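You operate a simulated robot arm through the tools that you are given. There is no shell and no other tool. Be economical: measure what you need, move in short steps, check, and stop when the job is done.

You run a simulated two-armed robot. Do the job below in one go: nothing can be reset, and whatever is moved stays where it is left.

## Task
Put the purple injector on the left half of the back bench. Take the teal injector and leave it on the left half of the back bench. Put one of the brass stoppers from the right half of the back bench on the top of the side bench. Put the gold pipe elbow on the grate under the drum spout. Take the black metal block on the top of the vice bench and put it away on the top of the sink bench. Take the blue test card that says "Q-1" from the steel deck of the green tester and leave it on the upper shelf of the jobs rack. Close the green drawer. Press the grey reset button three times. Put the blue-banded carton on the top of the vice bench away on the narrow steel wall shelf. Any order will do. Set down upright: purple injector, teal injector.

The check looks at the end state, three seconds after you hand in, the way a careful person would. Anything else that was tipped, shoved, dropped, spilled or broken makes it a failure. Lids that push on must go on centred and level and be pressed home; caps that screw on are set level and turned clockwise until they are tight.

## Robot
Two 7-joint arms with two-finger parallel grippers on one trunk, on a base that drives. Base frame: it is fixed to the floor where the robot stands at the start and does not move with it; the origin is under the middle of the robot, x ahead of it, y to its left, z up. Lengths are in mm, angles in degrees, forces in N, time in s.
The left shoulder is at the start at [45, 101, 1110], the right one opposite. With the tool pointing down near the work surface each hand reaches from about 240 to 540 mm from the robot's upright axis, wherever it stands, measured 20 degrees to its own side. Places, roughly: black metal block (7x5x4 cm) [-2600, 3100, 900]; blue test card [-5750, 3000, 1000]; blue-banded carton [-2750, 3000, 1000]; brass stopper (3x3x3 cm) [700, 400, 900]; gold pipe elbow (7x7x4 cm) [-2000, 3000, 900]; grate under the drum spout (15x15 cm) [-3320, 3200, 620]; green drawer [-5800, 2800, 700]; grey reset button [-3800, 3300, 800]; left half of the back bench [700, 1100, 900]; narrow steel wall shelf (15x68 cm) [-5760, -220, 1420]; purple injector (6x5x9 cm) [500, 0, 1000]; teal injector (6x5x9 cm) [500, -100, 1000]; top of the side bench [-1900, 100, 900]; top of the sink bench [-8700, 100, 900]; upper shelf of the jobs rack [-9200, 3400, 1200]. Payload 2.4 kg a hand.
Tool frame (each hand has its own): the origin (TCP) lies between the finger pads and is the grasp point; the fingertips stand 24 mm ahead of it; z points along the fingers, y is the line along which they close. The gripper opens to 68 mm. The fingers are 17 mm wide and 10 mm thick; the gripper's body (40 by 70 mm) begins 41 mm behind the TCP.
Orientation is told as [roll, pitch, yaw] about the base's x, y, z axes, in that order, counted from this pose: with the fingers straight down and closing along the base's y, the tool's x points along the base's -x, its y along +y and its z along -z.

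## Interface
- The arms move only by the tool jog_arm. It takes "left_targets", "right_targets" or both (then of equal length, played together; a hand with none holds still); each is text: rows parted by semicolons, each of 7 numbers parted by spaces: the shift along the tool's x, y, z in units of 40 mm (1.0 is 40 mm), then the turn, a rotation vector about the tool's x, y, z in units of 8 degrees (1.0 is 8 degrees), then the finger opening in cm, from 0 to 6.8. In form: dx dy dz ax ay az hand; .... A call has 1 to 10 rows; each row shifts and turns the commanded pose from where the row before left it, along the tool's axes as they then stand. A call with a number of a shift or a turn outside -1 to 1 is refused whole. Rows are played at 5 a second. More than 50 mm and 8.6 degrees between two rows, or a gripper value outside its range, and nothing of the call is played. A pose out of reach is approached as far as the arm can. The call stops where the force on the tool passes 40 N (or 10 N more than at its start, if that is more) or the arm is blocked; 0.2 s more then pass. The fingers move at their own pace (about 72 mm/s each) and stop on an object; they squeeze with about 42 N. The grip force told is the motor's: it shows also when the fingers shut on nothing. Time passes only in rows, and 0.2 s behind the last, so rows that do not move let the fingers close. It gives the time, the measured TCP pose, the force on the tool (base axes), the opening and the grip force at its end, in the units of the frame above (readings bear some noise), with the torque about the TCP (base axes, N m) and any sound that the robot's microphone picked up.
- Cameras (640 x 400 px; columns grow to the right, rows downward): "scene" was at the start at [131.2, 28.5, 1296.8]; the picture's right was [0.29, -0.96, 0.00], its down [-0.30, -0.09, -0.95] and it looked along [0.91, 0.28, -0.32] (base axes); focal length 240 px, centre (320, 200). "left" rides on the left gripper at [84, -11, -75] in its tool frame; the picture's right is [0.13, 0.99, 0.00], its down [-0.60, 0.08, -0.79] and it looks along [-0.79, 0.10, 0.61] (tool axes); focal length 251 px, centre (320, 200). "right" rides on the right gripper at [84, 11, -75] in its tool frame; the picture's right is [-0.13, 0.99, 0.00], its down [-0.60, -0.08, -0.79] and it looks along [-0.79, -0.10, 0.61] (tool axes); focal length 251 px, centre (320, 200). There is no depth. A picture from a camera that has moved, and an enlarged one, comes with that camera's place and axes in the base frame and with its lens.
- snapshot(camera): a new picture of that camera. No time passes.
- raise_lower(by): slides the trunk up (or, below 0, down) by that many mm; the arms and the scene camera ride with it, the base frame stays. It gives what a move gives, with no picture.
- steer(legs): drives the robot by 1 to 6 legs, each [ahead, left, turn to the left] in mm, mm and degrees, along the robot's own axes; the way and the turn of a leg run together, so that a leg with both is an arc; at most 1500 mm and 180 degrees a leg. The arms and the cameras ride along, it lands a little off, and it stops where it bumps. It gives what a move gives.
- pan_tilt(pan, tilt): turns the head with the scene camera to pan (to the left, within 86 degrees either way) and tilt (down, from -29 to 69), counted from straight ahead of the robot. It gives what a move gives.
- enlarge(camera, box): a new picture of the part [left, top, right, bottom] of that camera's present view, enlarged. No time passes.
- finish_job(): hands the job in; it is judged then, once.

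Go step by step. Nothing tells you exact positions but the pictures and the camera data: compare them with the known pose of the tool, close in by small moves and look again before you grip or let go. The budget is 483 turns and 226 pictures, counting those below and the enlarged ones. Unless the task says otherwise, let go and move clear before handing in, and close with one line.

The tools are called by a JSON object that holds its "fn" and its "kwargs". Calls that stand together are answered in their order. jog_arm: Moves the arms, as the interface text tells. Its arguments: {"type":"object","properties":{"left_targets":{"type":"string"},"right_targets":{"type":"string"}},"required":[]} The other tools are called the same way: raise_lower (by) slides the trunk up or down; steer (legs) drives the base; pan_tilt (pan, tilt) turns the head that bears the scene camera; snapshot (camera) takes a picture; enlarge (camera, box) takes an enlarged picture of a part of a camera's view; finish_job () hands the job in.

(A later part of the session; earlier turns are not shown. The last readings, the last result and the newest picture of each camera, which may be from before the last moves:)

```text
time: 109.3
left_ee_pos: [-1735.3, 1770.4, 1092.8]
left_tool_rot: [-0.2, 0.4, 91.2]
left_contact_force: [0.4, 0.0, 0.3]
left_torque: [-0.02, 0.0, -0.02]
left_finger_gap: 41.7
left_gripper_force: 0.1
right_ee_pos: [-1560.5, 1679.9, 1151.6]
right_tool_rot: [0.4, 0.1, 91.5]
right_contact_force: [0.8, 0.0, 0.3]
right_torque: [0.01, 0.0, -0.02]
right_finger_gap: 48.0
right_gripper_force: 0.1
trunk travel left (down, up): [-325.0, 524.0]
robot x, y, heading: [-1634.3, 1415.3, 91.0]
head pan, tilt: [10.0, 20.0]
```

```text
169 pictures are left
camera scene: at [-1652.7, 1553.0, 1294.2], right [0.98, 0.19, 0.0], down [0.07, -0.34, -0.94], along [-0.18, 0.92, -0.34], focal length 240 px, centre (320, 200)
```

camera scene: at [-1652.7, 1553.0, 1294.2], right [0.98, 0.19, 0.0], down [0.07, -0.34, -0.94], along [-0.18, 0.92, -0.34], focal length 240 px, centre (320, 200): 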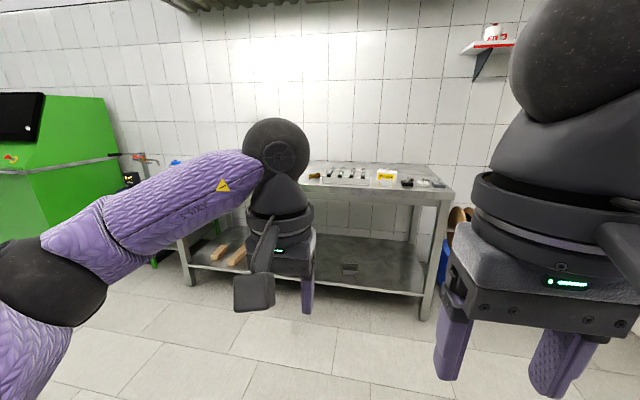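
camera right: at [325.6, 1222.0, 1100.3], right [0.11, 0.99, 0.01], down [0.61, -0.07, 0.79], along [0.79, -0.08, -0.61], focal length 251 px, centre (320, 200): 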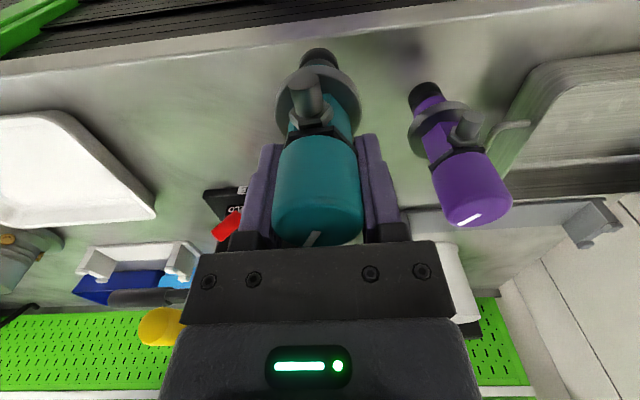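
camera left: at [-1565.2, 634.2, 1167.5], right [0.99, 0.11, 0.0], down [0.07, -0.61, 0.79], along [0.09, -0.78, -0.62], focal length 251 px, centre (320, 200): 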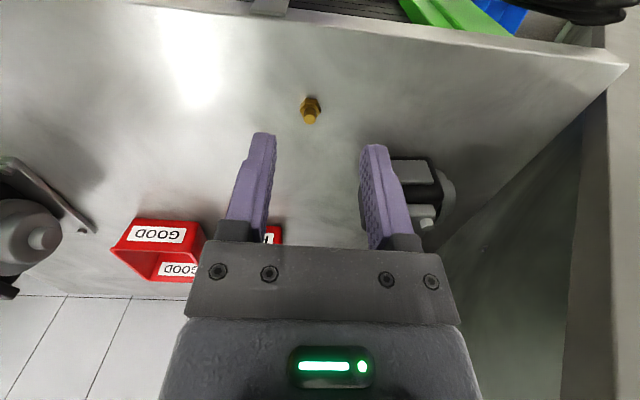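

{"fn": "steer", "kwargs": {"legs": [[700, 550, 0]]}}

{"fn": "pan_tilt", "kwargs": {"pan": 0, "tilt": 25}}

{"fn": "snapshot", "kwargs": {"camera": "scene"}}

```text
time: 114.0
left_ee_pos: [-2300.5, 2481.0, 1091.3]
left_tool_rot: [-0.2, 0.4, 91.7]
left_contact_force: [-0.4, 0.3, -0.5]
left_torque: [0.02, 0.02, -0.01]
left_finger_gap: 42.0
left_gripper_force: 0.1
right_ee_pos: [-2125.5, 2390.5, 1152.2]
right_tool_rot: [0.4, 0.2, 91.9]
right_contact_force: [-0.5, -0.3, 0.5]
right_torque: [-0.01, 0.01, 0.02]
right_finger_gap: 48.3
right_gripper_force: 0.2
trunk travel left (down, up): [-325.0, 524.0]
robot x, y, heading: [-2195.8, 2129.6, 91.5]
head pan, tilt: [10.0, 20.0]
```

```text
time: 114.8
left_ee_pos: [-2299.4, 2480.7, 1090.6]
left_tool_rot: [-0.1, 0.4, 91.6]
left_contact_force: [0.3, -0.4, -0.5]
left_torque: [-0.04, 0.01, 0.0]
left_finger_gap: 41.9
left_gripper_force: 0.1
right_ee_pos: [-2124.4, 2389.9, 1151.0]
right_tool_rot: [0.4, 0.1, 91.8]
right_contact_force: [0.3, 1.0, 0.8]
right_torque: [0.0, -0.02, 0.03]
right_finger_gap: 47.8
right_gripper_force: 0.1
trunk travel left (down, up): [-325.0, 524.0]
robot x, y, heading: [-2195.8, 2126.2, 91.5]
head pan, tilt: [0.0, 25.0]
```

```text
168 pictures are left
camera scene: at [-2199.3, 2264.7, 1286.2], right [1.0, 0.03, 0.0], down [0.01, -0.42, -0.91], along [-0.02, 0.91, -0.42], focal length 240 px, centre (320, 200)
```

scene: 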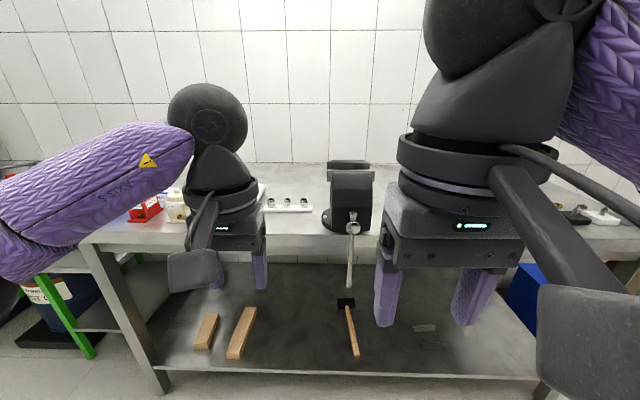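

{"fn": "snapshot", "kwargs": {"camera": "right"}}

{"fn": "snapshot", "kwargs": {"camera": "left"}}

```text
167 pictures are left
camera right: at [-2132.5, 2306.1, 1226.5], right [-1.0, 0.1, 0.01], down [0.06, 0.61, 0.79], along [0.07, 0.79, -0.61], focal length 251 px, centre (320, 200)
```

right: 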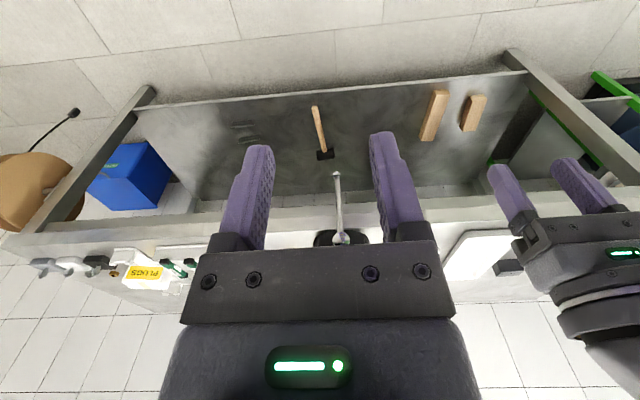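

```text
166 pictures are left
camera left: at [-2286.5, 2397.7, 1167.2], right [-0.99, -0.16, 0.0], down [-0.1, 0.61, 0.79], along [-0.12, 0.78, -0.62], focal length 251 px, centre (320, 200)
```

left: 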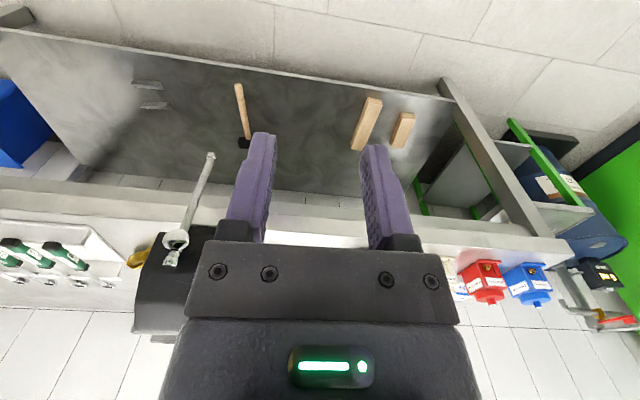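

The gold elbow lies just right of the vice at about [-1960, 2990]. I'll position the robot at x≈-1910, clear of the vice handle, and use the right hand.

{"fn": "steer", "kwargs": {"legs": [[0, -286, -1.5], [320, 0, 0]]}}

{"fn": "snapshot", "kwargs": {"camera": "right"}}

{"fn": "snapshot", "kwargs": {"camera": "left"}}

```text
time: 118.5
left_ee_pos: [-2010.7, 2806.5, 1090.5]
left_tool_rot: [-0.1, 0.4, 90.3]
left_contact_force: [1.0, -0.8, -0.3]
left_torque: [0.0, 0.04, -0.01]
left_finger_gap: 42.0
left_gripper_force: 0.1
right_ee_pos: [-1837.6, 2712.2, 1151.5]
right_tool_rot: [0.4, 0.1, 90.8]
right_contact_force: [0.0, -0.5, -0.1]
right_torque: [-0.02, 0.0, 0.01]
right_finger_gap: 48.0
right_gripper_force: 0.0
trunk travel left (down, up): [-325.0, 524.0]
robot x, y, heading: [-1911.5, 2453.7, 90.2]
head pan, tilt: [0.0, 25.0]
```

```text
165 pictures are left
camera right: at [-1846.4, 2628.7, 1226.4], right [-0.99, 0.12, 0.01], down [0.08, 0.61, 0.79], along [0.09, 0.79, -0.61], focal length 251 px, centre (320, 200)
```

right: 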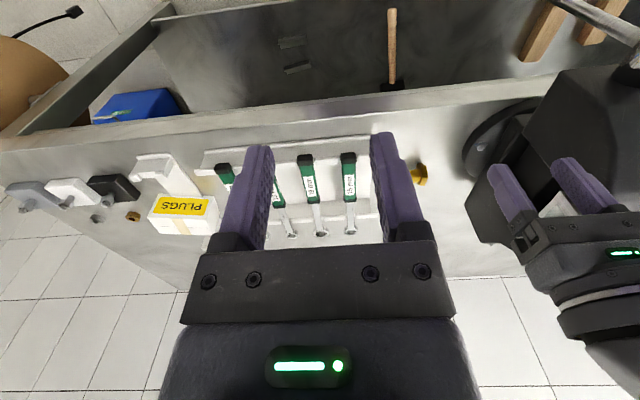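

```text
164 pictures are left
camera left: at [-1998.6, 2723.4, 1167.1], right [-0.99, -0.14, 0.0], down [-0.08, 0.61, 0.79], along [-0.11, 0.78, -0.62], focal length 251 px, centre (320, 200)
```

left: 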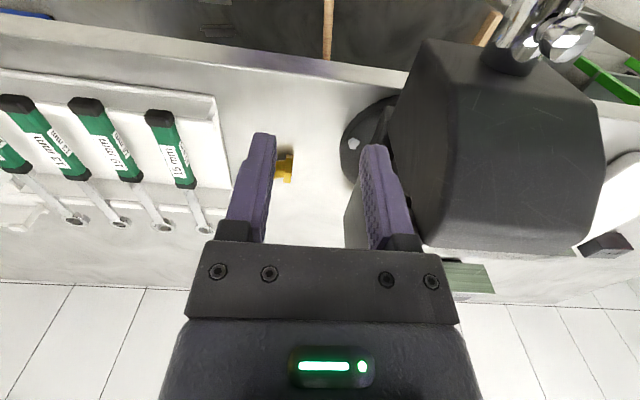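

The elbow is at about [-1985, 2978], between the tool tray and the vice base. I'll retract the left hand, shift left 70 mm, and bring the right hand over it.

{"fn": "jog_arm", "kwargs": {"left_targets": "1 0 -0.6 0 0 0 4.2; 1 0 -0.6 0 0 0 4.2; 0.8 0.3 -0.3 0 0 0 4.2; 0 0.7 0 0 0 0 4.2; 0 0 0 0 0 0 4.2"}}

{"fn": "steer", "kwargs": {"legs": [[0, 70, 0]]}}

{"fn": "jog_arm", "kwargs": {"right_targets": "-0.7 0.6 0.7 0 0 0 6.0; -0.8 0.5 0.7 0 0 0 6.0; -0.9 0.5 0.6 0 0 0 6.0; -1 0.3 0.6 0 0 0 6.0; -1 0.2 0.6 0 0 0 6.0; 0 0 0.5 0 0 0 6.0; 0 0 0 0 0 0 6.0"}}

{"fn": "snapshot", "kwargs": {"camera": "right"}}

```text
time: 119.7
left_ee_pos: [-2045.5, 2694.2, 1151.1]
left_tool_rot: [-0.1, 0.4, 90.4]
left_contact_force: [-0.6, -0.1, 0.5]
left_torque: [-0.01, 0.03, 0.03]
left_finger_gap: 42.1
left_gripper_force: 0.0
right_ee_pos: [-1836.2, 2712.3, 1151.1]
right_tool_rot: [0.4, 0.1, 90.8]
right_contact_force: [-0.6, 0.3, 0.0]
right_torque: [0.0, 0.02, 0.0]
right_finger_gap: 47.9
right_gripper_force: 0.0
trunk travel left (down, up): [-325.0, 524.0]
robot x, y, heading: [-1909.3, 2451.0, 90.4]
head pan, tilt: [0.0, 25.0]
```

```text
time: 120.7
left_ee_pos: [-2115.8, 2694.0, 1152.0]
left_tool_rot: [-0.1, 0.4, 90.5]
left_contact_force: [0.4, 0.0, 0.1]
left_torque: [0.02, 0.0, 0.0]
left_finger_gap: 41.6
left_gripper_force: 0.0
right_ee_pos: [-1906.8, 2711.4, 1151.9]
right_tool_rot: [0.4, 0.1, 90.8]
right_contact_force: [-0.2, 0.4, -0.5]
right_torque: [0.0, 0.01, 0.0]
right_finger_gap: 48.0
right_gripper_force: 0.1
trunk travel left (down, up): [-325.0, 524.0]
robot x, y, heading: [-1983.2, 2452.2, 90.4]
head pan, tilt: [0.0, 25.0]
```

```text
time: 122.3
left_ee_pos: [-2115.4, 2694.5, 1151.5]
left_tool_rot: [-0.2, 0.4, 90.5]
left_contact_force: [1.1, 0.5, 0.5]
left_torque: [0.0, 0.02, -0.03]
left_finger_gap: 41.8
left_gripper_force: 0.0
right_ee_pos: [-1991.6, 2885.2, 1005.3]
right_tool_rot: [0.4, 0.0, 90.9]
right_contact_force: [0.1, 0.9, -0.9]
right_torque: [0.01, 0.02, -0.05]
right_finger_gap: 59.9
right_gripper_force: 0.1
trunk travel left (down, up): [-325.0, 524.0]
robot x, y, heading: [-1981.8, 2451.7, 90.3]
head pan, tilt: [0.0, 25.0]
```

```text
163 pictures are left
camera right: at [-2001.3, 2801.1, 1079.7], right [-0.99, 0.11, 0.01], down [0.08, 0.61, 0.79], along [0.09, 0.79, -0.61], focal length 251 px, centre (320, 200)
```

right: 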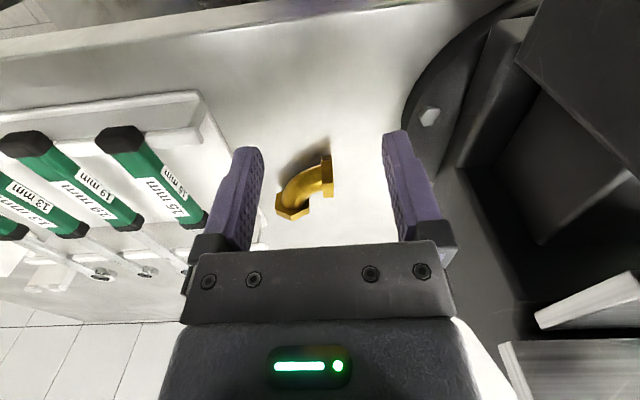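

{"fn": "enlarge", "kwargs": {"camera": "right", "box": [240, 130, 400, 240]}}

```text
3.64 times, centred on (320, 185) of right
camera zoom: at [-2001.3, 2801.1, 1079.7], right [-0.99, 0.11, 0.01], down [0.08, 0.61, 0.79], along [0.09, 0.79, -0.61], focal length 914 px, centre (320, 254)
```

zoom: 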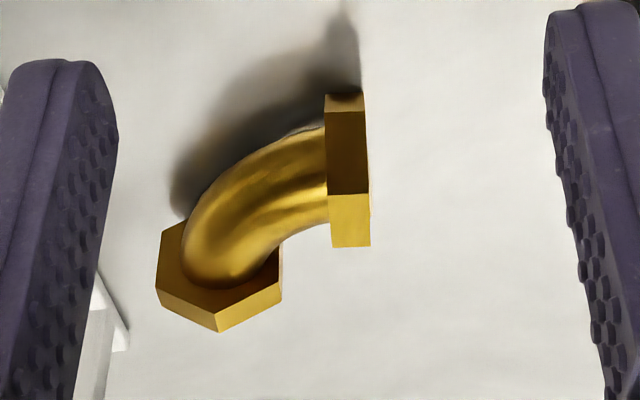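

The elbow lies flat: one port faces -x, the other +y, with the bend centre near [-1963, 2988]. I'll move over it and turn the gripper 45° to grip across the bend.

{"fn": "jog_arm", "kwargs": {"right_targets": "-0.9 -0.25 0 0 0 0 6.8; -0.9 -0.25 0 0 0 0 6.8; -0.75 -0.2 0 0 0 0 6.8; 0 0 0 0 0 0.94 6.8; 0 0 0 0 0 0.94 6.8; 0 0 0 0 0 0.94 6.8; 0 0 0 0 0 0.94 6.8; 0 0 0 0 0 0.94 6.8; 0 0 0 0 0 0.94 6.8; 0 0 0 0 0 0 6.8"}}

{"fn": "snapshot", "kwargs": {"camera": "right"}}

{"fn": "snapshot", "kwargs": {"camera": "scene"}}

```text
time: 124.5
left_ee_pos: [-2115.3, 2693.0, 1151.6]
left_tool_rot: [-0.1, 0.4, 90.6]
left_contact_force: [-0.2, 0.1, 0.1]
left_torque: [0.01, -0.03, -0.01]
left_finger_gap: 42.2
left_gripper_force: 0.1
right_ee_pos: [-1956.1, 2934.0, 998.5]
right_tool_rot: [0.2, 0.3, 45.6]
right_contact_force: [0.3, 0.5, 0.4]
right_torque: [-0.04, -0.01, 0.04]
right_finger_gap: 67.9
right_gripper_force: 0.2
right hand out of reach, approached as far as the arm can: row 2, 3
trunk travel left (down, up): [-325.0, 524.0]
robot x, y, heading: [-1980.5, 2449.7, 90.2]
head pan, tilt: [0.0, 25.0]
```

```text
161 pictures are left
camera right: at [-2022.6, 2882.6, 1073.3], right [-0.62, 0.79, 0.0], down [0.48, 0.38, 0.79], along [0.62, 0.49, -0.61], focal length 251 px, centre (320, 200)
```

right: 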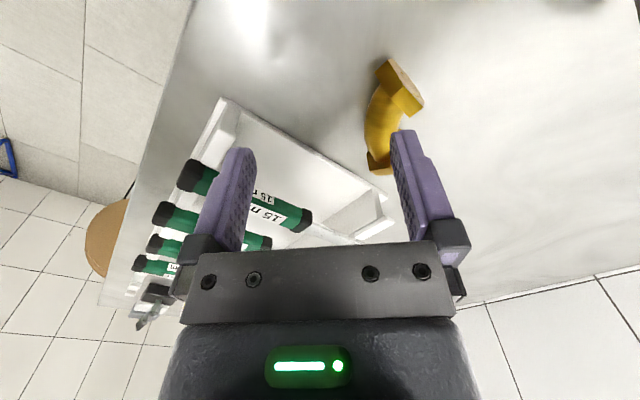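

```text
160 pictures are left
camera scene: at [-1983.9, 2587.9, 1286.1], right [1.0, 0.01, 0.0], down [0.0, -0.42, -0.91], along [-0.01, 0.91, -0.42], focal length 240 px, centre (320, 200)
```

scene: 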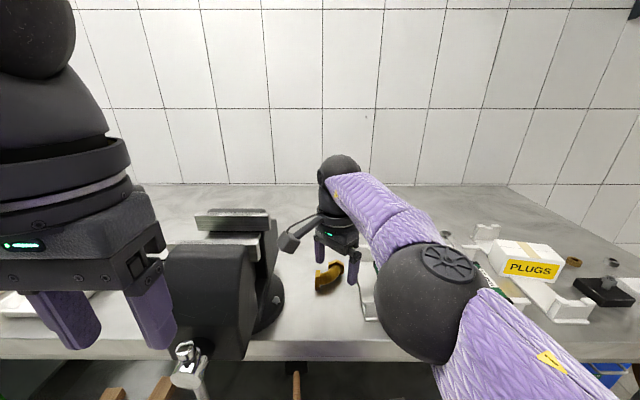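

Reach fell short at y=2934. The elbow's bend is at [-1963, 2986], so I'll drive forward 40 mm and adjust.

{"fn": "steer", "kwargs": {"legs": [[40, 0, 0]]}}

{"fn": "jog_arm", "kwargs": {"right_targets": "0 0 0.6 0 0 0 6.8; -0.18 0.42 0 0 0 0 6.8; 0 0 0 0 0 0 6.8"}}

{"fn": "snapshot", "kwargs": {"camera": "right"}}

```text
time: 125.4
left_ee_pos: [-2116.0, 2734.5, 1151.2]
left_tool_rot: [-0.1, 0.5, 90.5]
left_contact_force: [-0.3, 0.3, -0.3]
left_torque: [0.01, -0.01, 0.05]
left_finger_gap: 41.9
left_gripper_force: 0.1
right_ee_pos: [-1955.7, 2976.1, 998.3]
right_tool_rot: [0.2, 0.4, 45.7]
right_contact_force: [0.9, -0.6, -0.2]
right_torque: [-0.02, -0.04, -0.03]
right_finger_gap: 68.0
right_gripper_force: 0.1
trunk travel left (down, up): [-325.0, 524.0]
robot x, y, heading: [-1980.8, 2489.9, 90.2]
head pan, tilt: [0.0, 25.0]
```

```text
time: 126.2
left_ee_pos: [-2115.6, 2734.1, 1151.0]
left_tool_rot: [-0.1, 0.4, 90.5]
left_contact_force: [-0.8, 0.9, 0.2]
left_torque: [-0.01, 0.0, 0.02]
left_finger_gap: 42.0
left_gripper_force: 0.1
right_ee_pos: [-1957.3, 2974.0, 972.0]
right_tool_rot: [0.1, 0.3, 45.7]
right_contact_force: [0.2, 0.6, -0.4]
right_torque: [0.01, -0.03, 0.0]
right_finger_gap: 68.0
right_gripper_force: 0.0
right hand out of reach, approached as far as the arm can: row 2
trunk travel left (down, up): [-325.0, 524.0]
robot x, y, heading: [-1980.7, 2490.1, 90.1]
head pan, tilt: [0.0, 25.0]
```

```text
159 pictures are left
camera right: at [-2023.8, 2923.6, 1047.3], right [-0.62, 0.79, 0.0], down [0.48, 0.38, 0.79], along [0.62, 0.49, -0.61], focal length 251 px, centre (320, 200)
```

right: 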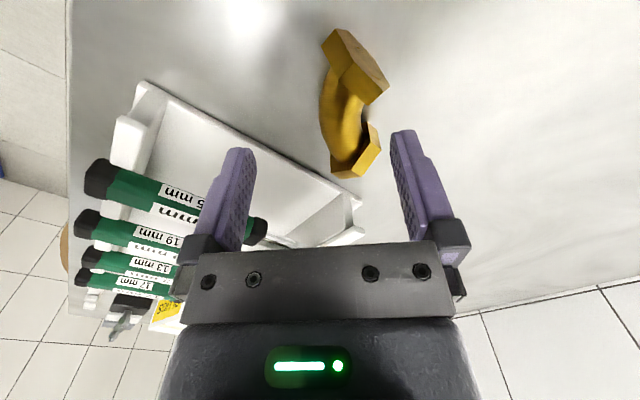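

{"fn": "jog_arm", "kwargs": {"right_targets": "0 0 0.4 0 0 0 6.8; 0 0.35 0 0 0 0 6.8; 0 0 0 0 0 0 6.8"}}

{"fn": "snapshot", "kwargs": {"camera": "right"}}

```text
time: 127.0
left_ee_pos: [-2116.1, 2734.2, 1150.9]
left_tool_rot: [-0.1, 0.4, 90.5]
left_contact_force: [0.1, -0.6, 0.3]
left_torque: [-0.01, 0.02, -0.03]
left_finger_gap: 42.0
left_gripper_force: 0.0
right_ee_pos: [-1963.8, 2976.3, 956.5]
right_tool_rot: [0.2, 0.3, 45.7]
right_contact_force: [-0.1, -0.2, 0.0]
right_torque: [0.0, -0.01, 0.0]
right_finger_gap: 68.0
right_gripper_force: 0.0
right hand out of reach, approached as far as the arm can: row 2
trunk travel left (down, up): [-325.0, 524.0]
robot x, y, heading: [-1979.6, 2494.4, 90.2]
head pan, tilt: [0.0, 25.0]
```

```text
158 pictures are left
camera right: at [-2030.0, 2923.9, 1031.2], right [-0.62, 0.79, 0.0], down [0.48, 0.38, 0.79], along [0.62, 0.49, -0.61], focal length 251 px, centre (320, 200)
```

right: 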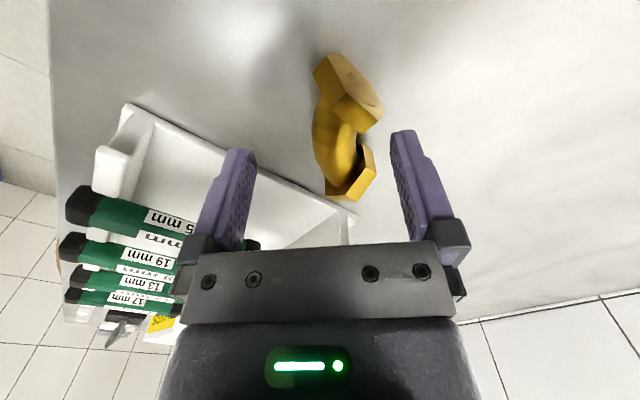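

The bend is within about 5 mm of the grip line. I'll descend to z≈930 and close.

{"fn": "jog_arm", "kwargs": {"right_targets": "-0.05 0.1 0.3 0 0 0 6.8; 0 0 0.2 0 0 0 6.8; 0 0 0.15 0 0 0 6.8; 0 0 0 0 0 0 6.8"}}

{"fn": "snapshot", "kwargs": {"camera": "right"}}

```text
time: 128.0
left_ee_pos: [-2114.3, 2733.5, 1151.1]
left_tool_rot: [-0.1, 0.4, 90.5]
left_contact_force: [0.4, 0.2, -0.1]
left_torque: [-0.02, 0.02, 0.03]
left_finger_gap: 41.7
left_gripper_force: 0.1
right_ee_pos: [-1962.9, 2976.3, 929.0]
right_tool_rot: [0.1, 0.3, 45.7]
right_contact_force: [0.1, -0.3, -0.5]
right_torque: [-0.02, -0.04, -0.02]
right_finger_gap: 67.9
right_gripper_force: 0.0
right hand out of reach, approached as far as the arm can: row 1
trunk travel left (down, up): [-325.0, 524.0]
robot x, y, heading: [-1983.2, 2492.4, 90.4]
head pan, tilt: [0.0, 25.0]
```

```text
157 pictures are left
camera right: at [-2029.7, 2923.3, 1004.8], right [-0.62, 0.79, 0.0], down [0.48, 0.38, 0.79], along [0.62, 0.49, -0.61], focal length 251 px, centre (320, 200)
```

right: 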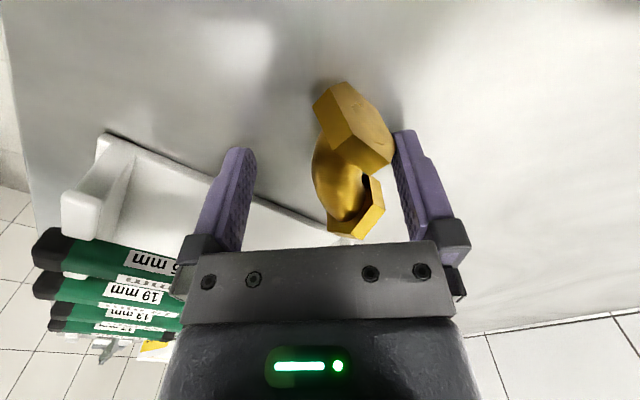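

{"fn": "steer", "kwargs": {"legs": [[9, 0, 0]]}}

{"fn": "jog_arm", "kwargs": {"right_targets": "-0.1 0 0 0 0 0 6.8; 0 0 0 0 0 0 6.8"}}

{"fn": "snapshot", "kwargs": {"camera": "right"}}

```text
time: 128.7
left_ee_pos: [-2114.4, 2742.8, 1152.3]
left_tool_rot: [-0.1, 0.6, 90.4]
left_contact_force: [-0.4, -0.5, -0.2]
left_torque: [-0.02, 0.02, -0.01]
left_finger_gap: 41.9
left_gripper_force: 0.0
right_ee_pos: [-1963.5, 2984.4, 928.8]
right_tool_rot: [0.2, 0.4, 45.7]
right_contact_force: [0.2, 0.1, -0.1]
right_torque: [-0.01, 0.04, -0.01]
right_finger_gap: 67.9
right_gripper_force: 0.0
trunk travel left (down, up): [-325.0, 524.0]
robot x, y, heading: [-1978.9, 2501.1, 90.6]
head pan, tilt: [0.0, 25.0]
```

```text
time: 129.3
left_ee_pos: [-2115.6, 2744.1, 1151.9]
left_tool_rot: [-0.1, 0.5, 90.4]
left_contact_force: [0.0, 0.3, -0.4]
left_torque: [0.0, 0.0, 0.01]
left_finger_gap: 42.1
left_gripper_force: 0.1
right_ee_pos: [-1960.1, 2985.8, 929.0]
right_tool_rot: [0.3, 0.3, 45.7]
right_contact_force: [-0.1, 0.2, 0.3]
right_torque: [-0.02, 0.01, -0.01]
right_finger_gap: 68.1
right_gripper_force: 0.1
trunk travel left (down, up): [-325.0, 524.0]
robot x, y, heading: [-1978.2, 2502.1, 90.2]
head pan, tilt: [0.0, 25.0]
```

```text
156 pictures are left
camera right: at [-2026.4, 2934.1, 1005.2], right [-0.62, 0.79, 0.0], down [0.48, 0.38, 0.79], along [0.62, 0.49, -0.61], focal length 251 px, centre (320, 200)
```

right: 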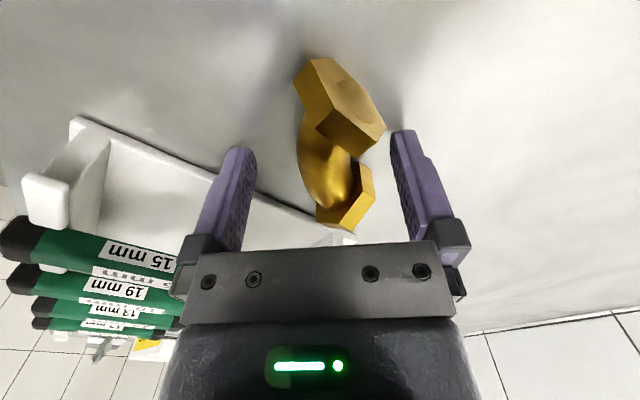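

Well centred now. Closing.

{"fn": "jog_arm", "kwargs": {"right_targets": "0 0 0 0 0 0 5.0; 0 0 0 0 0 0 4.0; 0 0 0 0 0 0 3.0; 0 0 0 0 0 0 2.0; 0 0 0 0 0 0 1.2; 0 0 0 0 0 0 1.2"}}

{"fn": "snapshot", "kwargs": {"camera": "right"}}

```text
time: 130.7
left_ee_pos: [-2114.4, 2743.3, 1151.3]
left_tool_rot: [-0.1, 0.4, 90.5]
left_contact_force: [-0.1, -0.4, 0.2]
left_torque: [-0.02, 0.01, -0.01]
left_finger_gap: 42.1
left_gripper_force: 0.0
right_ee_pos: [-1959.5, 2987.9, 930.3]
right_tool_rot: [0.2, 0.4, 45.7]
right_contact_force: [-0.4, 0.1, 1.2]
right_torque: [-0.01, 0.0, -0.01]
right_finger_gap: 29.1
right_gripper_force: 41.5
trunk travel left (down, up): [-325.0, 524.0]
robot x, y, heading: [-1982.5, 2499.9, 90.4]
head pan, tilt: [0.0, 25.0]
```

```text
155 pictures are left
camera right: at [-2026.5, 2934.1, 1005.2], right [-0.62, 0.79, 0.0], down [0.48, 0.38, 0.79], along [0.62, 0.49, -0.61], focal length 251 px, centre (320, 200)
```

right: 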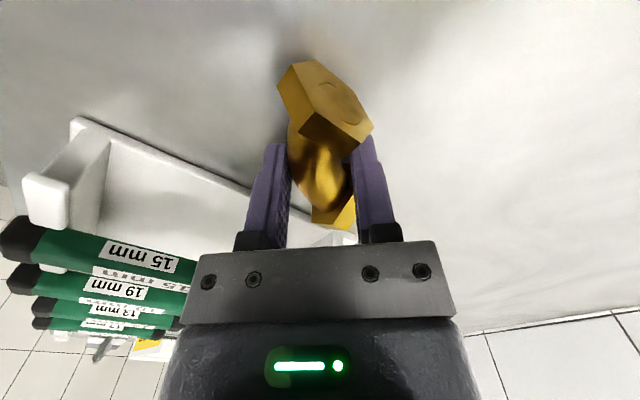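

Gripped at 29 mm. Lift and retreat.

{"fn": "jog_arm", "kwargs": {"right_targets": "0 0 -0.6 0 0 0 1.2; 0 0 -1 0 0 0 1.2; 0 0 -1 0 0 0 1.2; 0.6 -0.6 -0.8 0 0 0 1.2; 0.7 -0.7 -0.5 0 0 0 1.2; 0.7 -0.7 0 0 0 0 1.2; 0 0 0 0 0 0 1.2"}}

{"fn": "steer", "kwargs": {"legs": [[-420, 0, 0], [0, 1000, 0]]}}

{"fn": "snapshot", "kwargs": {"camera": "scene"}}

```text
time: 132.3
left_ee_pos: [-2115.5, 2743.8, 1151.6]
left_tool_rot: [-0.2, 0.5, 90.5]
left_contact_force: [0.2, -0.1, -0.4]
left_torque: [0.01, -0.02, 0.01]
left_finger_gap: 41.9
left_gripper_force: 0.0
right_ee_pos: [-1976.1, 2948.7, 1105.1]
right_tool_rot: [0.2, 0.4, 45.7]
right_contact_force: [-0.8, 1.3, -0.9]
right_torque: [0.01, -0.01, -0.03]
right_finger_gap: 29.0
right_gripper_force: 41.8
right hand out of reach, approached as far as the arm can: row 2, 3, 4, 5, 6
trunk travel left (down, up): [-325.0, 524.0]
robot x, y, heading: [-1981.0, 2496.9, 90.4]
head pan, tilt: [0.0, 25.0]
```

```text
time: 139.7
left_ee_pos: [-3112.1, 2311.8, 1150.3]
left_tool_rot: [-0.1, 0.5, 90.7]
left_contact_force: [0.6, 0.6, 0.4]
left_torque: [0.01, -0.02, 0.0]
left_finger_gap: 42.1
left_gripper_force: 0.1
right_ee_pos: [-2971.4, 2515.3, 1105.5]
right_tool_rot: [0.3, 0.4, 45.9]
right_contact_force: [0.2, 0.5, -1.8]
right_torque: [-0.02, 0.01, -0.02]
right_finger_gap: 28.8
right_gripper_force: 42.0
trunk travel left (down, up): [-325.0, 524.0]
robot x, y, heading: [-2977.1, 2068.2, 90.4]
head pan, tilt: [0.0, 25.0]
```

```text
154 pictures are left
camera scene: at [-2980.1, 2205.0, 1286.1], right [1.0, 0.01, 0.0], down [0.0, -0.42, -0.91], along [-0.01, 0.91, -0.42], focal length 240 px, centre (320, 200)
```

scene: 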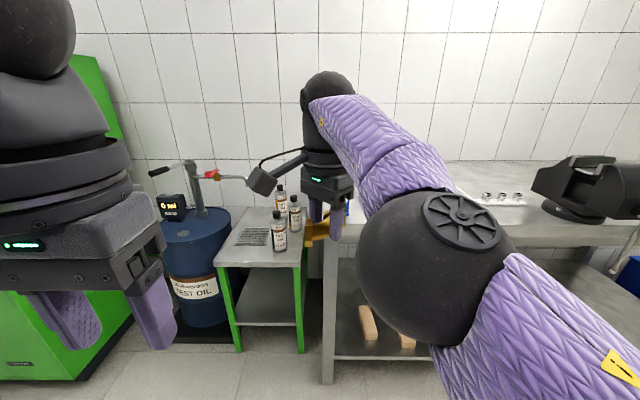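

The grate is on the low green table at about [-3315, 3200, 620], with the pump spout above it and oil cans to its right. I'll move in front of it and look closely.

{"fn": "steer", "kwargs": {"legs": [[0, 420, 0], [330, 0, 0]]}}

{"fn": "pan_tilt", "kwargs": {"pan": -10, "tilt": 35}}

{"fn": "snapshot", "kwargs": {"camera": "scene"}}

{"fn": "snapshot", "kwargs": {"camera": "left"}}

```text
time: 144.1
left_ee_pos: [-3538.4, 2639.9, 1150.8]
left_tool_rot: [-0.1, 0.5, 90.9]
left_contact_force: [-0.7, -0.1, -0.5]
left_torque: [0.0, -0.04, -0.01]
left_finger_gap: 41.9
left_gripper_force: 0.0
right_ee_pos: [-3399.8, 2846.2, 1105.4]
right_tool_rot: [0.0, 0.4, 46.1]
right_contact_force: [-0.3, 0.3, -2.2]
right_torque: [-0.05, -0.01, 0.01]
right_finger_gap: 29.1
right_gripper_force: 41.6
trunk travel left (down, up): [-325.0, 524.0]
robot x, y, heading: [-3399.9, 2398.7, 91.1]
head pan, tilt: [0.0, 25.0]
```

```text
time: 144.8
left_ee_pos: [-3538.2, 2639.1, 1152.5]
left_tool_rot: [-0.1, 0.4, 91.1]
left_contact_force: [0.1, -0.6, 0.2]
left_torque: [-0.02, -0.02, -0.02]
left_finger_gap: 41.9
left_gripper_force: 0.0
right_ee_pos: [-3399.7, 2845.4, 1106.1]
right_tool_rot: [0.2, 0.5, 46.2]
right_contact_force: [-0.8, -0.2, -1.4]
right_torque: [0.0, -0.03, 0.01]
right_finger_gap: 28.9
right_gripper_force: 42.1
trunk travel left (down, up): [-325.0, 524.0]
robot x, y, heading: [-3403.3, 2399.7, 91.1]
head pan, tilt: [-10.0, 35.0]
```

```text
153 pictures are left
camera scene: at [-3390.1, 2529.7, 1270.4], right [0.99, -0.16, 0.0], down [-0.09, -0.57, -0.82], along [0.13, 0.81, -0.57], focal length 240 px, centre (320, 200)
```

scene: 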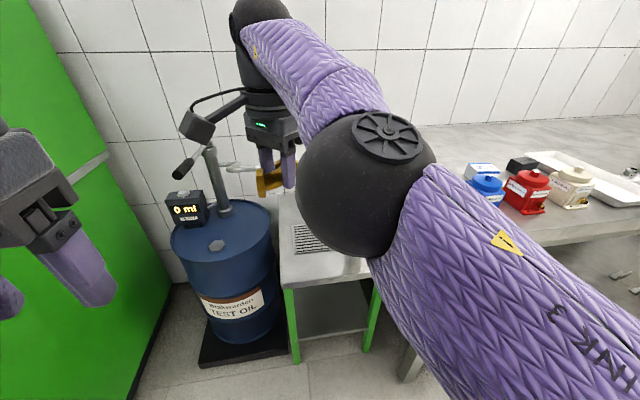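

```text
152 pictures are left
camera left: at [-3525.3, 2556.7, 1227.2], right [-0.99, -0.15, 0.0], down [-0.09, 0.61, 0.79], along [-0.12, 0.78, -0.62], focal length 251 px, centre (320, 200)
```

left: 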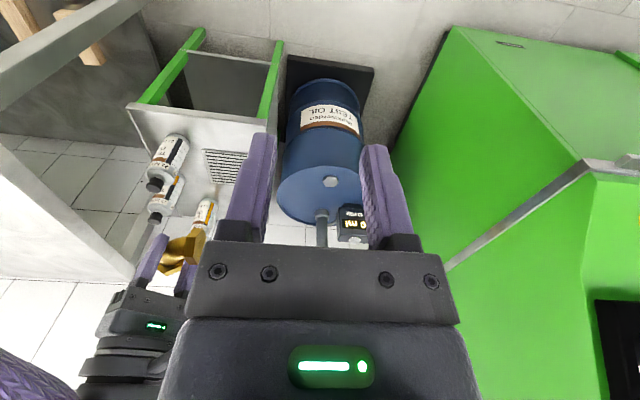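

{"fn": "jog_arm", "kwargs": {"right_targets": "0.8 -0.8 0 0 0 0 1.2; 0.8 -0.8 0 0 0 0 1.2; 0.3 -0.9 0 0 0 0 1.2; 0 -1 0 0 0 0 1.2; 0 -1 0 0 0 0 1.2; 0 0 0 0 0 0 1.2"}}

{"fn": "snapshot", "kwargs": {"camera": "scene"}}

```text
time: 146.2
left_ee_pos: [-3537.6, 2640.0, 1152.0]
left_tool_rot: [-0.1, 0.5, 91.0]
left_contact_force: [1.0, -0.3, 0.5]
left_torque: [-0.01, 0.03, 0.01]
left_finger_gap: 42.0
left_gripper_force: 0.1
right_ee_pos: [-3436.2, 2811.4, 1141.0]
right_tool_rot: [0.2, 0.4, 46.2]
right_contact_force: [0.3, 0.5, -1.0]
right_torque: [-0.02, -0.03, 0.01]
right_finger_gap: 28.8
right_gripper_force: 42.4
right hand out of reach, approached as far as the arm can: row 1, 2, 3, 4, 5
trunk travel left (down, up): [-325.0, 524.0]
robot x, y, heading: [-3400.5, 2398.2, 91.1]
head pan, tilt: [-10.0, 35.0]
```

```text
151 pictures are left
camera scene: at [-3390.0, 2529.6, 1270.4], right [0.99, -0.16, 0.0], down [-0.09, -0.57, -0.82], along [0.13, 0.81, -0.57], focal length 240 px, centre (320, 200)
```

scene: 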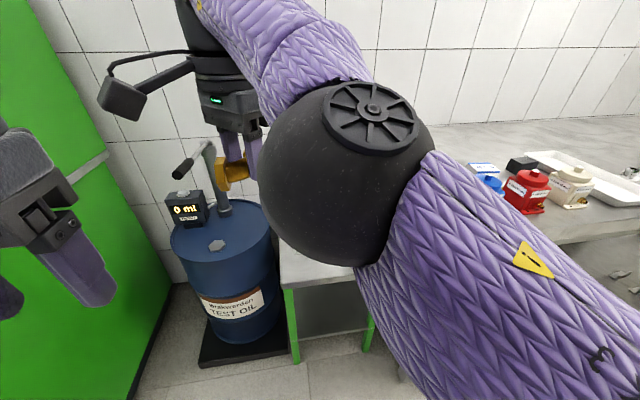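

The 45° wrist yaw limits the arm, so I'll rotate the gripper back to straight while holding the elbow.

{"fn": "jog_arm", "kwargs": {"right_targets": "0 0 0 0 0 -0.94 1.2; 0 0 0 0 0 -0.94 1.2; 0 0 0 0 0 -0.94 1.2; 0 0 0 0 0 -0.94 1.2; 0 0 0 0 0 -0.94 1.2; 0 0 0 0 0 -0.94 1.2; 0 0 0 0 0 0 1.2"}}

{"fn": "jog_arm", "kwargs": {"right_targets": "0.8 -0.8 0 0 0 0 1.2; 0.8 -0.8 0 0 0 0 1.2; 0.3 -0.9 0 0 0 0 1.2; 0 -1 0 0 0 0 1.2; 0 -1 0 0 0 0 1.2; 0 0 0 0 0 0 1.2"}}

{"fn": "snapshot", "kwargs": {"camera": "scene"}}

```text
time: 147.8
left_ee_pos: [-3537.0, 2640.0, 1151.2]
left_tool_rot: [-0.1, 0.4, 91.1]
left_contact_force: [1.3, 0.4, 0.0]
left_torque: [-0.01, -0.03, 0.01]
left_finger_gap: 41.8
left_gripper_force: 0.1
right_ee_pos: [-3437.3, 2813.3, 1141.8]
right_tool_rot: [0.5, 0.2, 91.4]
right_contact_force: [-0.5, -0.7, -1.9]
right_torque: [0.02, -0.01, -0.05]
right_finger_gap: 29.4
right_gripper_force: 41.9
trunk travel left (down, up): [-325.0, 524.0]
robot x, y, heading: [-3401.7, 2400.0, 90.8]
head pan, tilt: [-10.0, 35.0]
```

```text
time: 149.2
left_ee_pos: [-3537.8, 2640.7, 1151.1]
left_tool_rot: [-0.1, 0.5, 91.0]
left_contact_force: [0.4, 0.3, 0.5]
left_torque: [0.0, 0.0, 0.0]
left_finger_gap: 42.2
left_gripper_force: 0.0
right_ee_pos: [-3361.4, 2839.0, 1149.8]
right_tool_rot: [0.3, 0.1, 91.3]
right_contact_force: [0.2, -0.1, -1.9]
right_torque: [0.01, -0.02, 0.0]
right_finger_gap: 28.7
right_gripper_force: 41.8
right hand out of reach, approached as far as the arm can: row 1, 2, 3, 4, 5
trunk travel left (down, up): [-325.0, 524.0]
robot x, y, heading: [-3398.8, 2398.8, 91.1]
head pan, tilt: [-10.0, 35.0]
```

```text
150 pictures are left
camera scene: at [-3389.9, 2529.6, 1270.4], right [0.99, -0.16, 0.0], down [-0.09, -0.57, -0.82], along [0.13, 0.81, -0.57], focal length 240 px, centre (320, 200)
```

scene: 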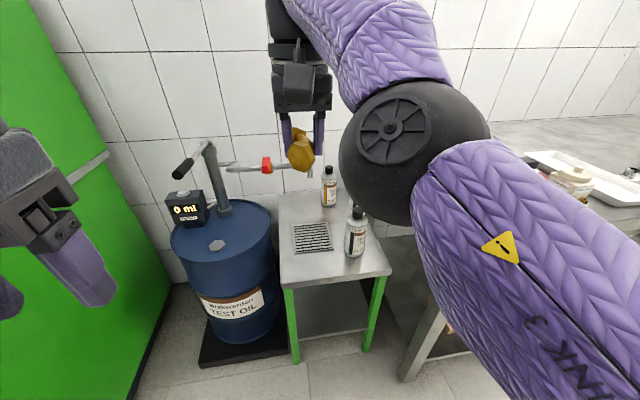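

The right arm seems to be in an awkward elbow-in posture. I'll lower the hand and move it outward in steps to recover.

{"fn": "jog_arm", "kwargs": {"right_targets": "0 -0.6 0.9 0 0 0 1.2; 0 -0.6 0.9 0 0 0 1.2; 0.3 -0.8 0.6 0 0 0 1.2; 0.6 -0.8 0.3 0 0 0 1.2; 0.9 -0.5 0 0 0 0 1.2; 0.9 -0.3 0 0 0 0 1.2; 0 0 0 0 0 0 1.2"}}

{"fn": "snapshot", "kwargs": {"camera": "scene"}}

```text
time: 150.8
left_ee_pos: [-3537.6, 2639.8, 1150.6]
left_tool_rot: [-0.1, 0.5, 91.1]
left_contact_force: [-0.3, 0.1, -0.3]
left_torque: [0.02, 0.0, 0.03]
left_finger_gap: 42.4
left_gripper_force: 0.1
right_ee_pos: [-3213.3, 2735.5, 1042.8]
right_tool_rot: [0.4, 0.1, 91.3]
right_contact_force: [-0.6, -0.3, -1.7]
right_torque: [-0.03, -0.01, 0.0]
right_finger_gap: 28.7
right_gripper_force: 42.1
right hand out of reach, approached as far as the arm can: row 1
trunk travel left (down, up): [-325.0, 524.0]
robot x, y, heading: [-3398.2, 2394.8, 90.8]
head pan, tilt: [-10.0, 35.0]
```

```text
149 pictures are left
camera scene: at [-3389.9, 2529.5, 1270.4], right [0.99, -0.16, 0.0], down [-0.09, -0.57, -0.82], along [0.13, 0.81, -0.57], focal length 240 px, centre (320, 200)
```

scene: 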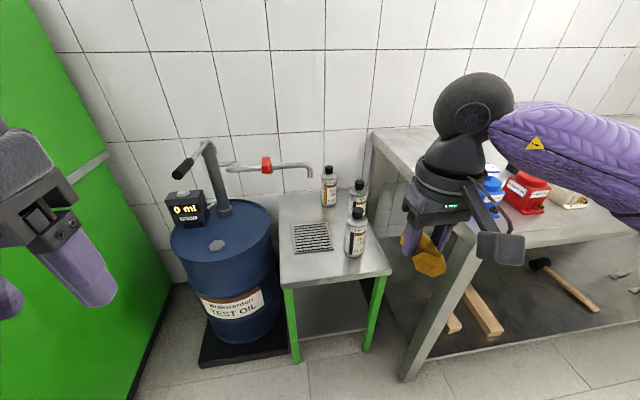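

The arm posture is good again, and I can see the spout end at z≈890 over the grate centre (-3313, 3203). I'll lower the trunk, shift the right hand left, raise the left hand, and drive in.

{"fn": "raise_lower", "kwargs": {"by": -260}}

{"fn": "jog_arm", "kwargs": {"right_targets": "0 0.9 -0.3 0 0 0 1.2; 0 0.9 -0.2 0 0 0 1.2; 0 0.8 0 0 0 0 1.2; 0 0 0 0 0 0 1.2", "left_targets": "0.5 0 -0.7 0 0 0 4.2; 0.3 0 -0.9 0 0 0 4.2; 0 0 -0.9 0 0 0 4.2; 0 0 0 0 0 0 4.2"}}

{"fn": "snapshot", "kwargs": {"camera": "scene"}}

```text
time: 153.4
left_ee_pos: [-3538.0, 2640.9, 891.7]
left_tool_rot: [-0.1, 0.4, 91.0]
left_contact_force: [-0.3, -0.6, 0.0]
left_torque: [0.01, -0.01, 0.03]
left_finger_gap: 42.0
left_gripper_force: 0.1
right_ee_pos: [-3215.3, 2733.5, 781.7]
right_tool_rot: [0.3, 0.1, 91.2]
right_contact_force: [0.0, -0.7, -1.0]
right_torque: [0.0, 0.01, 0.02]
right_finger_gap: 28.9
right_gripper_force: 42.3
trunk travel left (down, up): [-65.0, 784.0]
robot x, y, heading: [-3405.1, 2396.4, 91.1]
head pan, tilt: [-10.0, 35.0]
```

```text
time: 154.4
left_ee_pos: [-3520.8, 2607.1, 967.9]
left_tool_rot: [-0.1, 0.5, 91.0]
left_contact_force: [-0.1, 0.2, 0.4]
left_torque: [0.02, 0.04, 0.01]
left_finger_gap: 41.8
left_gripper_force: 0.1
left hand out of reach, approached as far as the arm can: row 3
right_ee_pos: [-3317.5, 2732.0, 802.8]
right_tool_rot: [0.5, 0.2, 91.3]
right_contact_force: [0.1, 0.0, -1.7]
right_torque: [0.01, -0.02, 0.01]
right_finger_gap: 28.9
right_gripper_force: 41.9
trunk travel left (down, up): [-65.0, 784.0]
robot x, y, heading: [-3400.6, 2396.8, 91.1]
head pan, tilt: [-10.0, 35.0]
```

```text
148 pictures are left
camera scene: at [-3391.0, 2600.4, 1004.2], right [0.99, -0.16, 0.0], down [-0.09, -0.57, -0.82], along [0.13, 0.81, -0.57], focal length 240 px, centre (320, 200)
```

scene: 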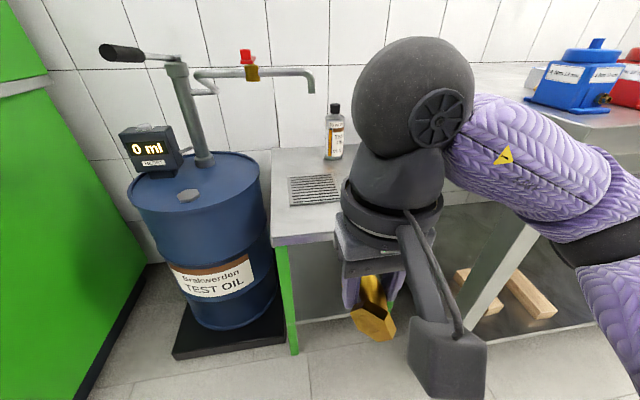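

{"fn": "steer", "kwargs": {"legs": [[300, 0, 0]]}}

{"fn": "snapshot", "kwargs": {"camera": "scene"}}

{"fn": "snapshot", "kwargs": {"camera": "right"}}

```text
time: 156.5
left_ee_pos: [-3525.0, 2903.1, 968.7]
left_tool_rot: [-0.2, 0.4, 91.1]
left_contact_force: [-0.1, -0.4, -0.1]
left_torque: [0.0, 0.0, -0.03]
left_finger_gap: 42.0
left_gripper_force: 0.1
right_ee_pos: [-3325.3, 3025.9, 803.6]
right_tool_rot: [0.4, 0.1, 91.5]
right_contact_force: [-0.4, -0.6, -1.9]
right_torque: [0.0, -0.04, 0.0]
right_finger_gap: 29.2
right_gripper_force: 41.9
trunk travel left (down, up): [-65.0, 784.0]
robot x, y, heading: [-3406.0, 2692.3, 91.2]
head pan, tilt: [-10.0, 35.0]
```

```text
147 pictures are left
camera scene: at [-3396.1, 2895.6, 1004.3], right [0.99, -0.16, 0.0], down [-0.09, -0.57, -0.82], along [0.13, 0.81, -0.57], focal length 240 px, centre (320, 200)
```

scene: 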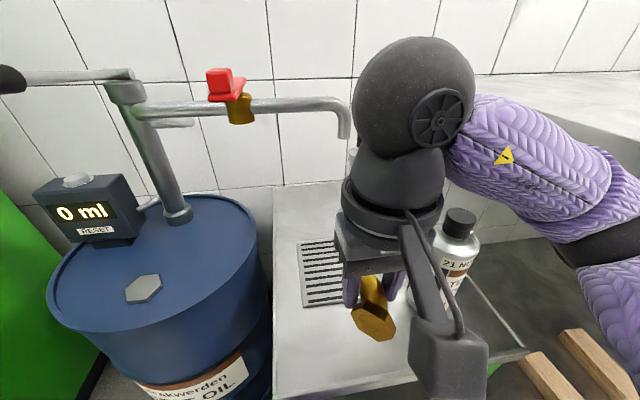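

```text
146 pictures are left
camera right: at [-3332.3, 2942.7, 878.8], right [-0.99, 0.1, 0.01], down [0.07, 0.61, 0.79], along [0.08, 0.79, -0.61], focal length 251 px, centre (320, 200)
```

right: 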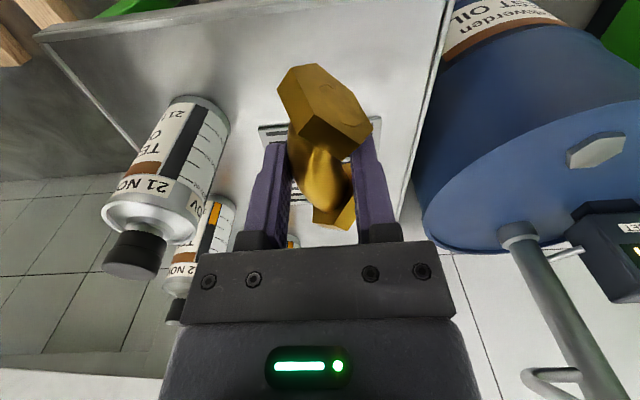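

The spout outlet is at about z 910, and the cans are 185 mm tall on the right. The safest approach is a nearly straight arm at low height: back off, extend the arm, lower it, then drive in.

{"fn": "steer", "kwargs": {"legs": [[-170, 0, 0]]}}

{"fn": "jog_arm", "kwargs": {"right_targets": "-0.7 -0.3 0.7 0 0 0 1.2; -0.7 -0.3 0.7 0 0 0 1.2; -0.7 -0.3 0.7 0 0 0 1.2; -0.7 -0.1 0.7 0 0 0 1.2; -0.6 0 0.5 0 0 0 1.2; -0.6 0 0 0 0 0 1.2; 0 0 0 0 0 0 1.2"}}

{"fn": "snapshot", "kwargs": {"camera": "scene"}}

{"fn": "snapshot", "kwargs": {"camera": "right"}}

```text
time: 157.9
left_ee_pos: [-3523.2, 2734.3, 968.4]
left_tool_rot: [-0.2, 0.4, 91.0]
left_contact_force: [0.2, 0.0, 0.6]
left_torque: [0.0, 0.02, -0.01]
left_finger_gap: 42.1
left_gripper_force: 0.0
right_ee_pos: [-3319.6, 2858.0, 804.1]
right_tool_rot: [0.4, 0.3, 91.3]
right_contact_force: [-0.5, -0.4, -1.6]
right_torque: [-0.01, -0.02, 0.0]
right_finger_gap: 29.1
right_gripper_force: 42.3
trunk travel left (down, up): [-65.0, 784.0]
robot x, y, heading: [-3404.1, 2521.9, 90.5]
head pan, tilt: [-10.0, 35.0]
```

```text
time: 159.5
left_ee_pos: [-3522.9, 2734.5, 968.6]
left_tool_rot: [-0.1, 0.3, 91.0]
left_contact_force: [-0.5, 0.1, -0.9]
left_torque: [0.01, -0.01, 0.05]
left_finger_gap: 41.8
left_gripper_force: 0.0
right_ee_pos: [-3282.6, 3019.5, 670.5]
right_tool_rot: [0.4, 0.1, 91.3]
right_contact_force: [-0.7, 1.0, -1.4]
right_torque: [-0.01, 0.03, -0.02]
right_finger_gap: 29.0
right_gripper_force: 42.1
trunk travel left (down, up): [-65.0, 784.0]
robot x, y, heading: [-3404.6, 2521.9, 91.1]
head pan, tilt: [-10.0, 35.0]
```

```text
145 pictures are left
camera scene: at [-3392.9, 2726.8, 1004.2], right [0.99, -0.16, 0.0], down [-0.09, -0.57, -0.82], along [0.13, 0.81, -0.57], focal length 240 px, centre (320, 200)
```

scene: 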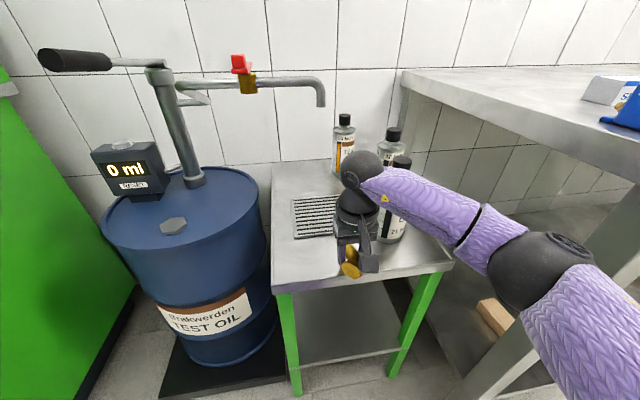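

```text
144 pictures are left
camera right: at [-3293.2, 2934.8, 745.6], right [-0.99, 0.11, 0.01], down [0.07, 0.61, 0.79], along [0.08, 0.79, -0.61], focal length 251 px, centre (320, 200)
```

right: 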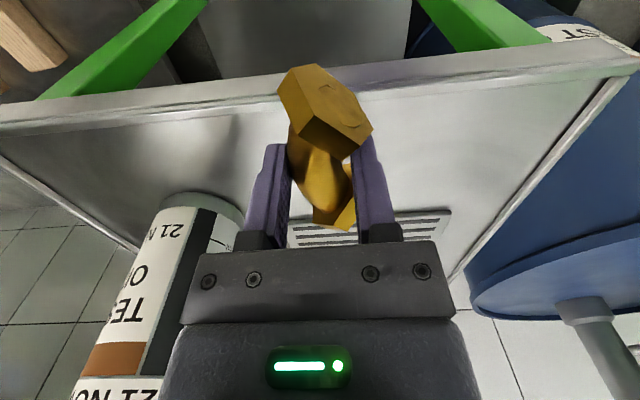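

The forearm would brush the front can. I'll shift the robot left 150 mm so that the forearm runs straight along y between the can and the drum.

{"fn": "steer", "kwargs": {"legs": [[-130, 0, -1], [0, 150, 0]]}}

{"fn": "jog_arm", "kwargs": {"right_targets": "0.8 -0.7 0 0 0 0 1.2; 0.7 -0.8 0 0 0 0 1.2; 0.4 -0.9 0 0 0 0 1.2; 0 -0.9 0 0 0 0 1.2; 0 -0.5 0 0 0 0 1.2; 0 0 0 0 0 0 1.2"}}

{"fn": "snapshot", "kwargs": {"camera": "scene"}}

```text
time: 161.8
left_ee_pos: [-3667.8, 2606.6, 967.5]
left_tool_rot: [-0.1, 0.4, 90.2]
left_contact_force: [-0.2, 0.1, 0.5]
left_torque: [0.02, -0.03, 0.0]
left_finger_gap: 42.0
left_gripper_force: 0.0
right_ee_pos: [-3424.5, 2887.6, 671.1]
right_tool_rot: [0.4, 0.2, 90.4]
right_contact_force: [0.3, 0.5, -1.4]
right_torque: [0.02, 0.02, 0.0]
right_finger_gap: 28.9
right_gripper_force: 41.3
trunk travel left (down, up): [-65.0, 784.0]
robot x, y, heading: [-3552.5, 2392.3, 90.1]
head pan, tilt: [-10.0, 35.0]
```

```text
time: 163.2
left_ee_pos: [-3667.4, 2606.8, 967.6]
left_tool_rot: [-0.2, 0.4, 90.1]
left_contact_force: [0.2, -0.6, -0.6]
left_torque: [-0.01, -0.04, 0.02]
left_finger_gap: 42.0
left_gripper_force: 0.0
right_ee_pos: [-3273.5, 2814.7, 671.0]
right_tool_rot: [0.4, 0.2, 90.3]
right_contact_force: [1.0, 0.1, -1.7]
right_torque: [-0.06, 0.02, -0.03]
right_finger_gap: 28.9
right_gripper_force: 41.9
trunk travel left (down, up): [-65.0, 784.0]
robot x, y, heading: [-3552.7, 2394.3, 90.1]
head pan, tilt: [-10.0, 35.0]
```

```text
143 pictures are left
camera scene: at [-3539.1, 2597.4, 1004.2], right [0.98, -0.18, 0.0], down [-0.1, -0.57, -0.82], along [0.14, 0.81, -0.57], focal length 240 px, centre (320, 200)
```

scene: 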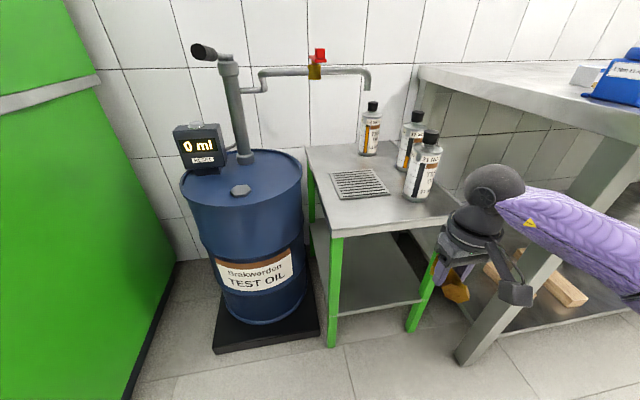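

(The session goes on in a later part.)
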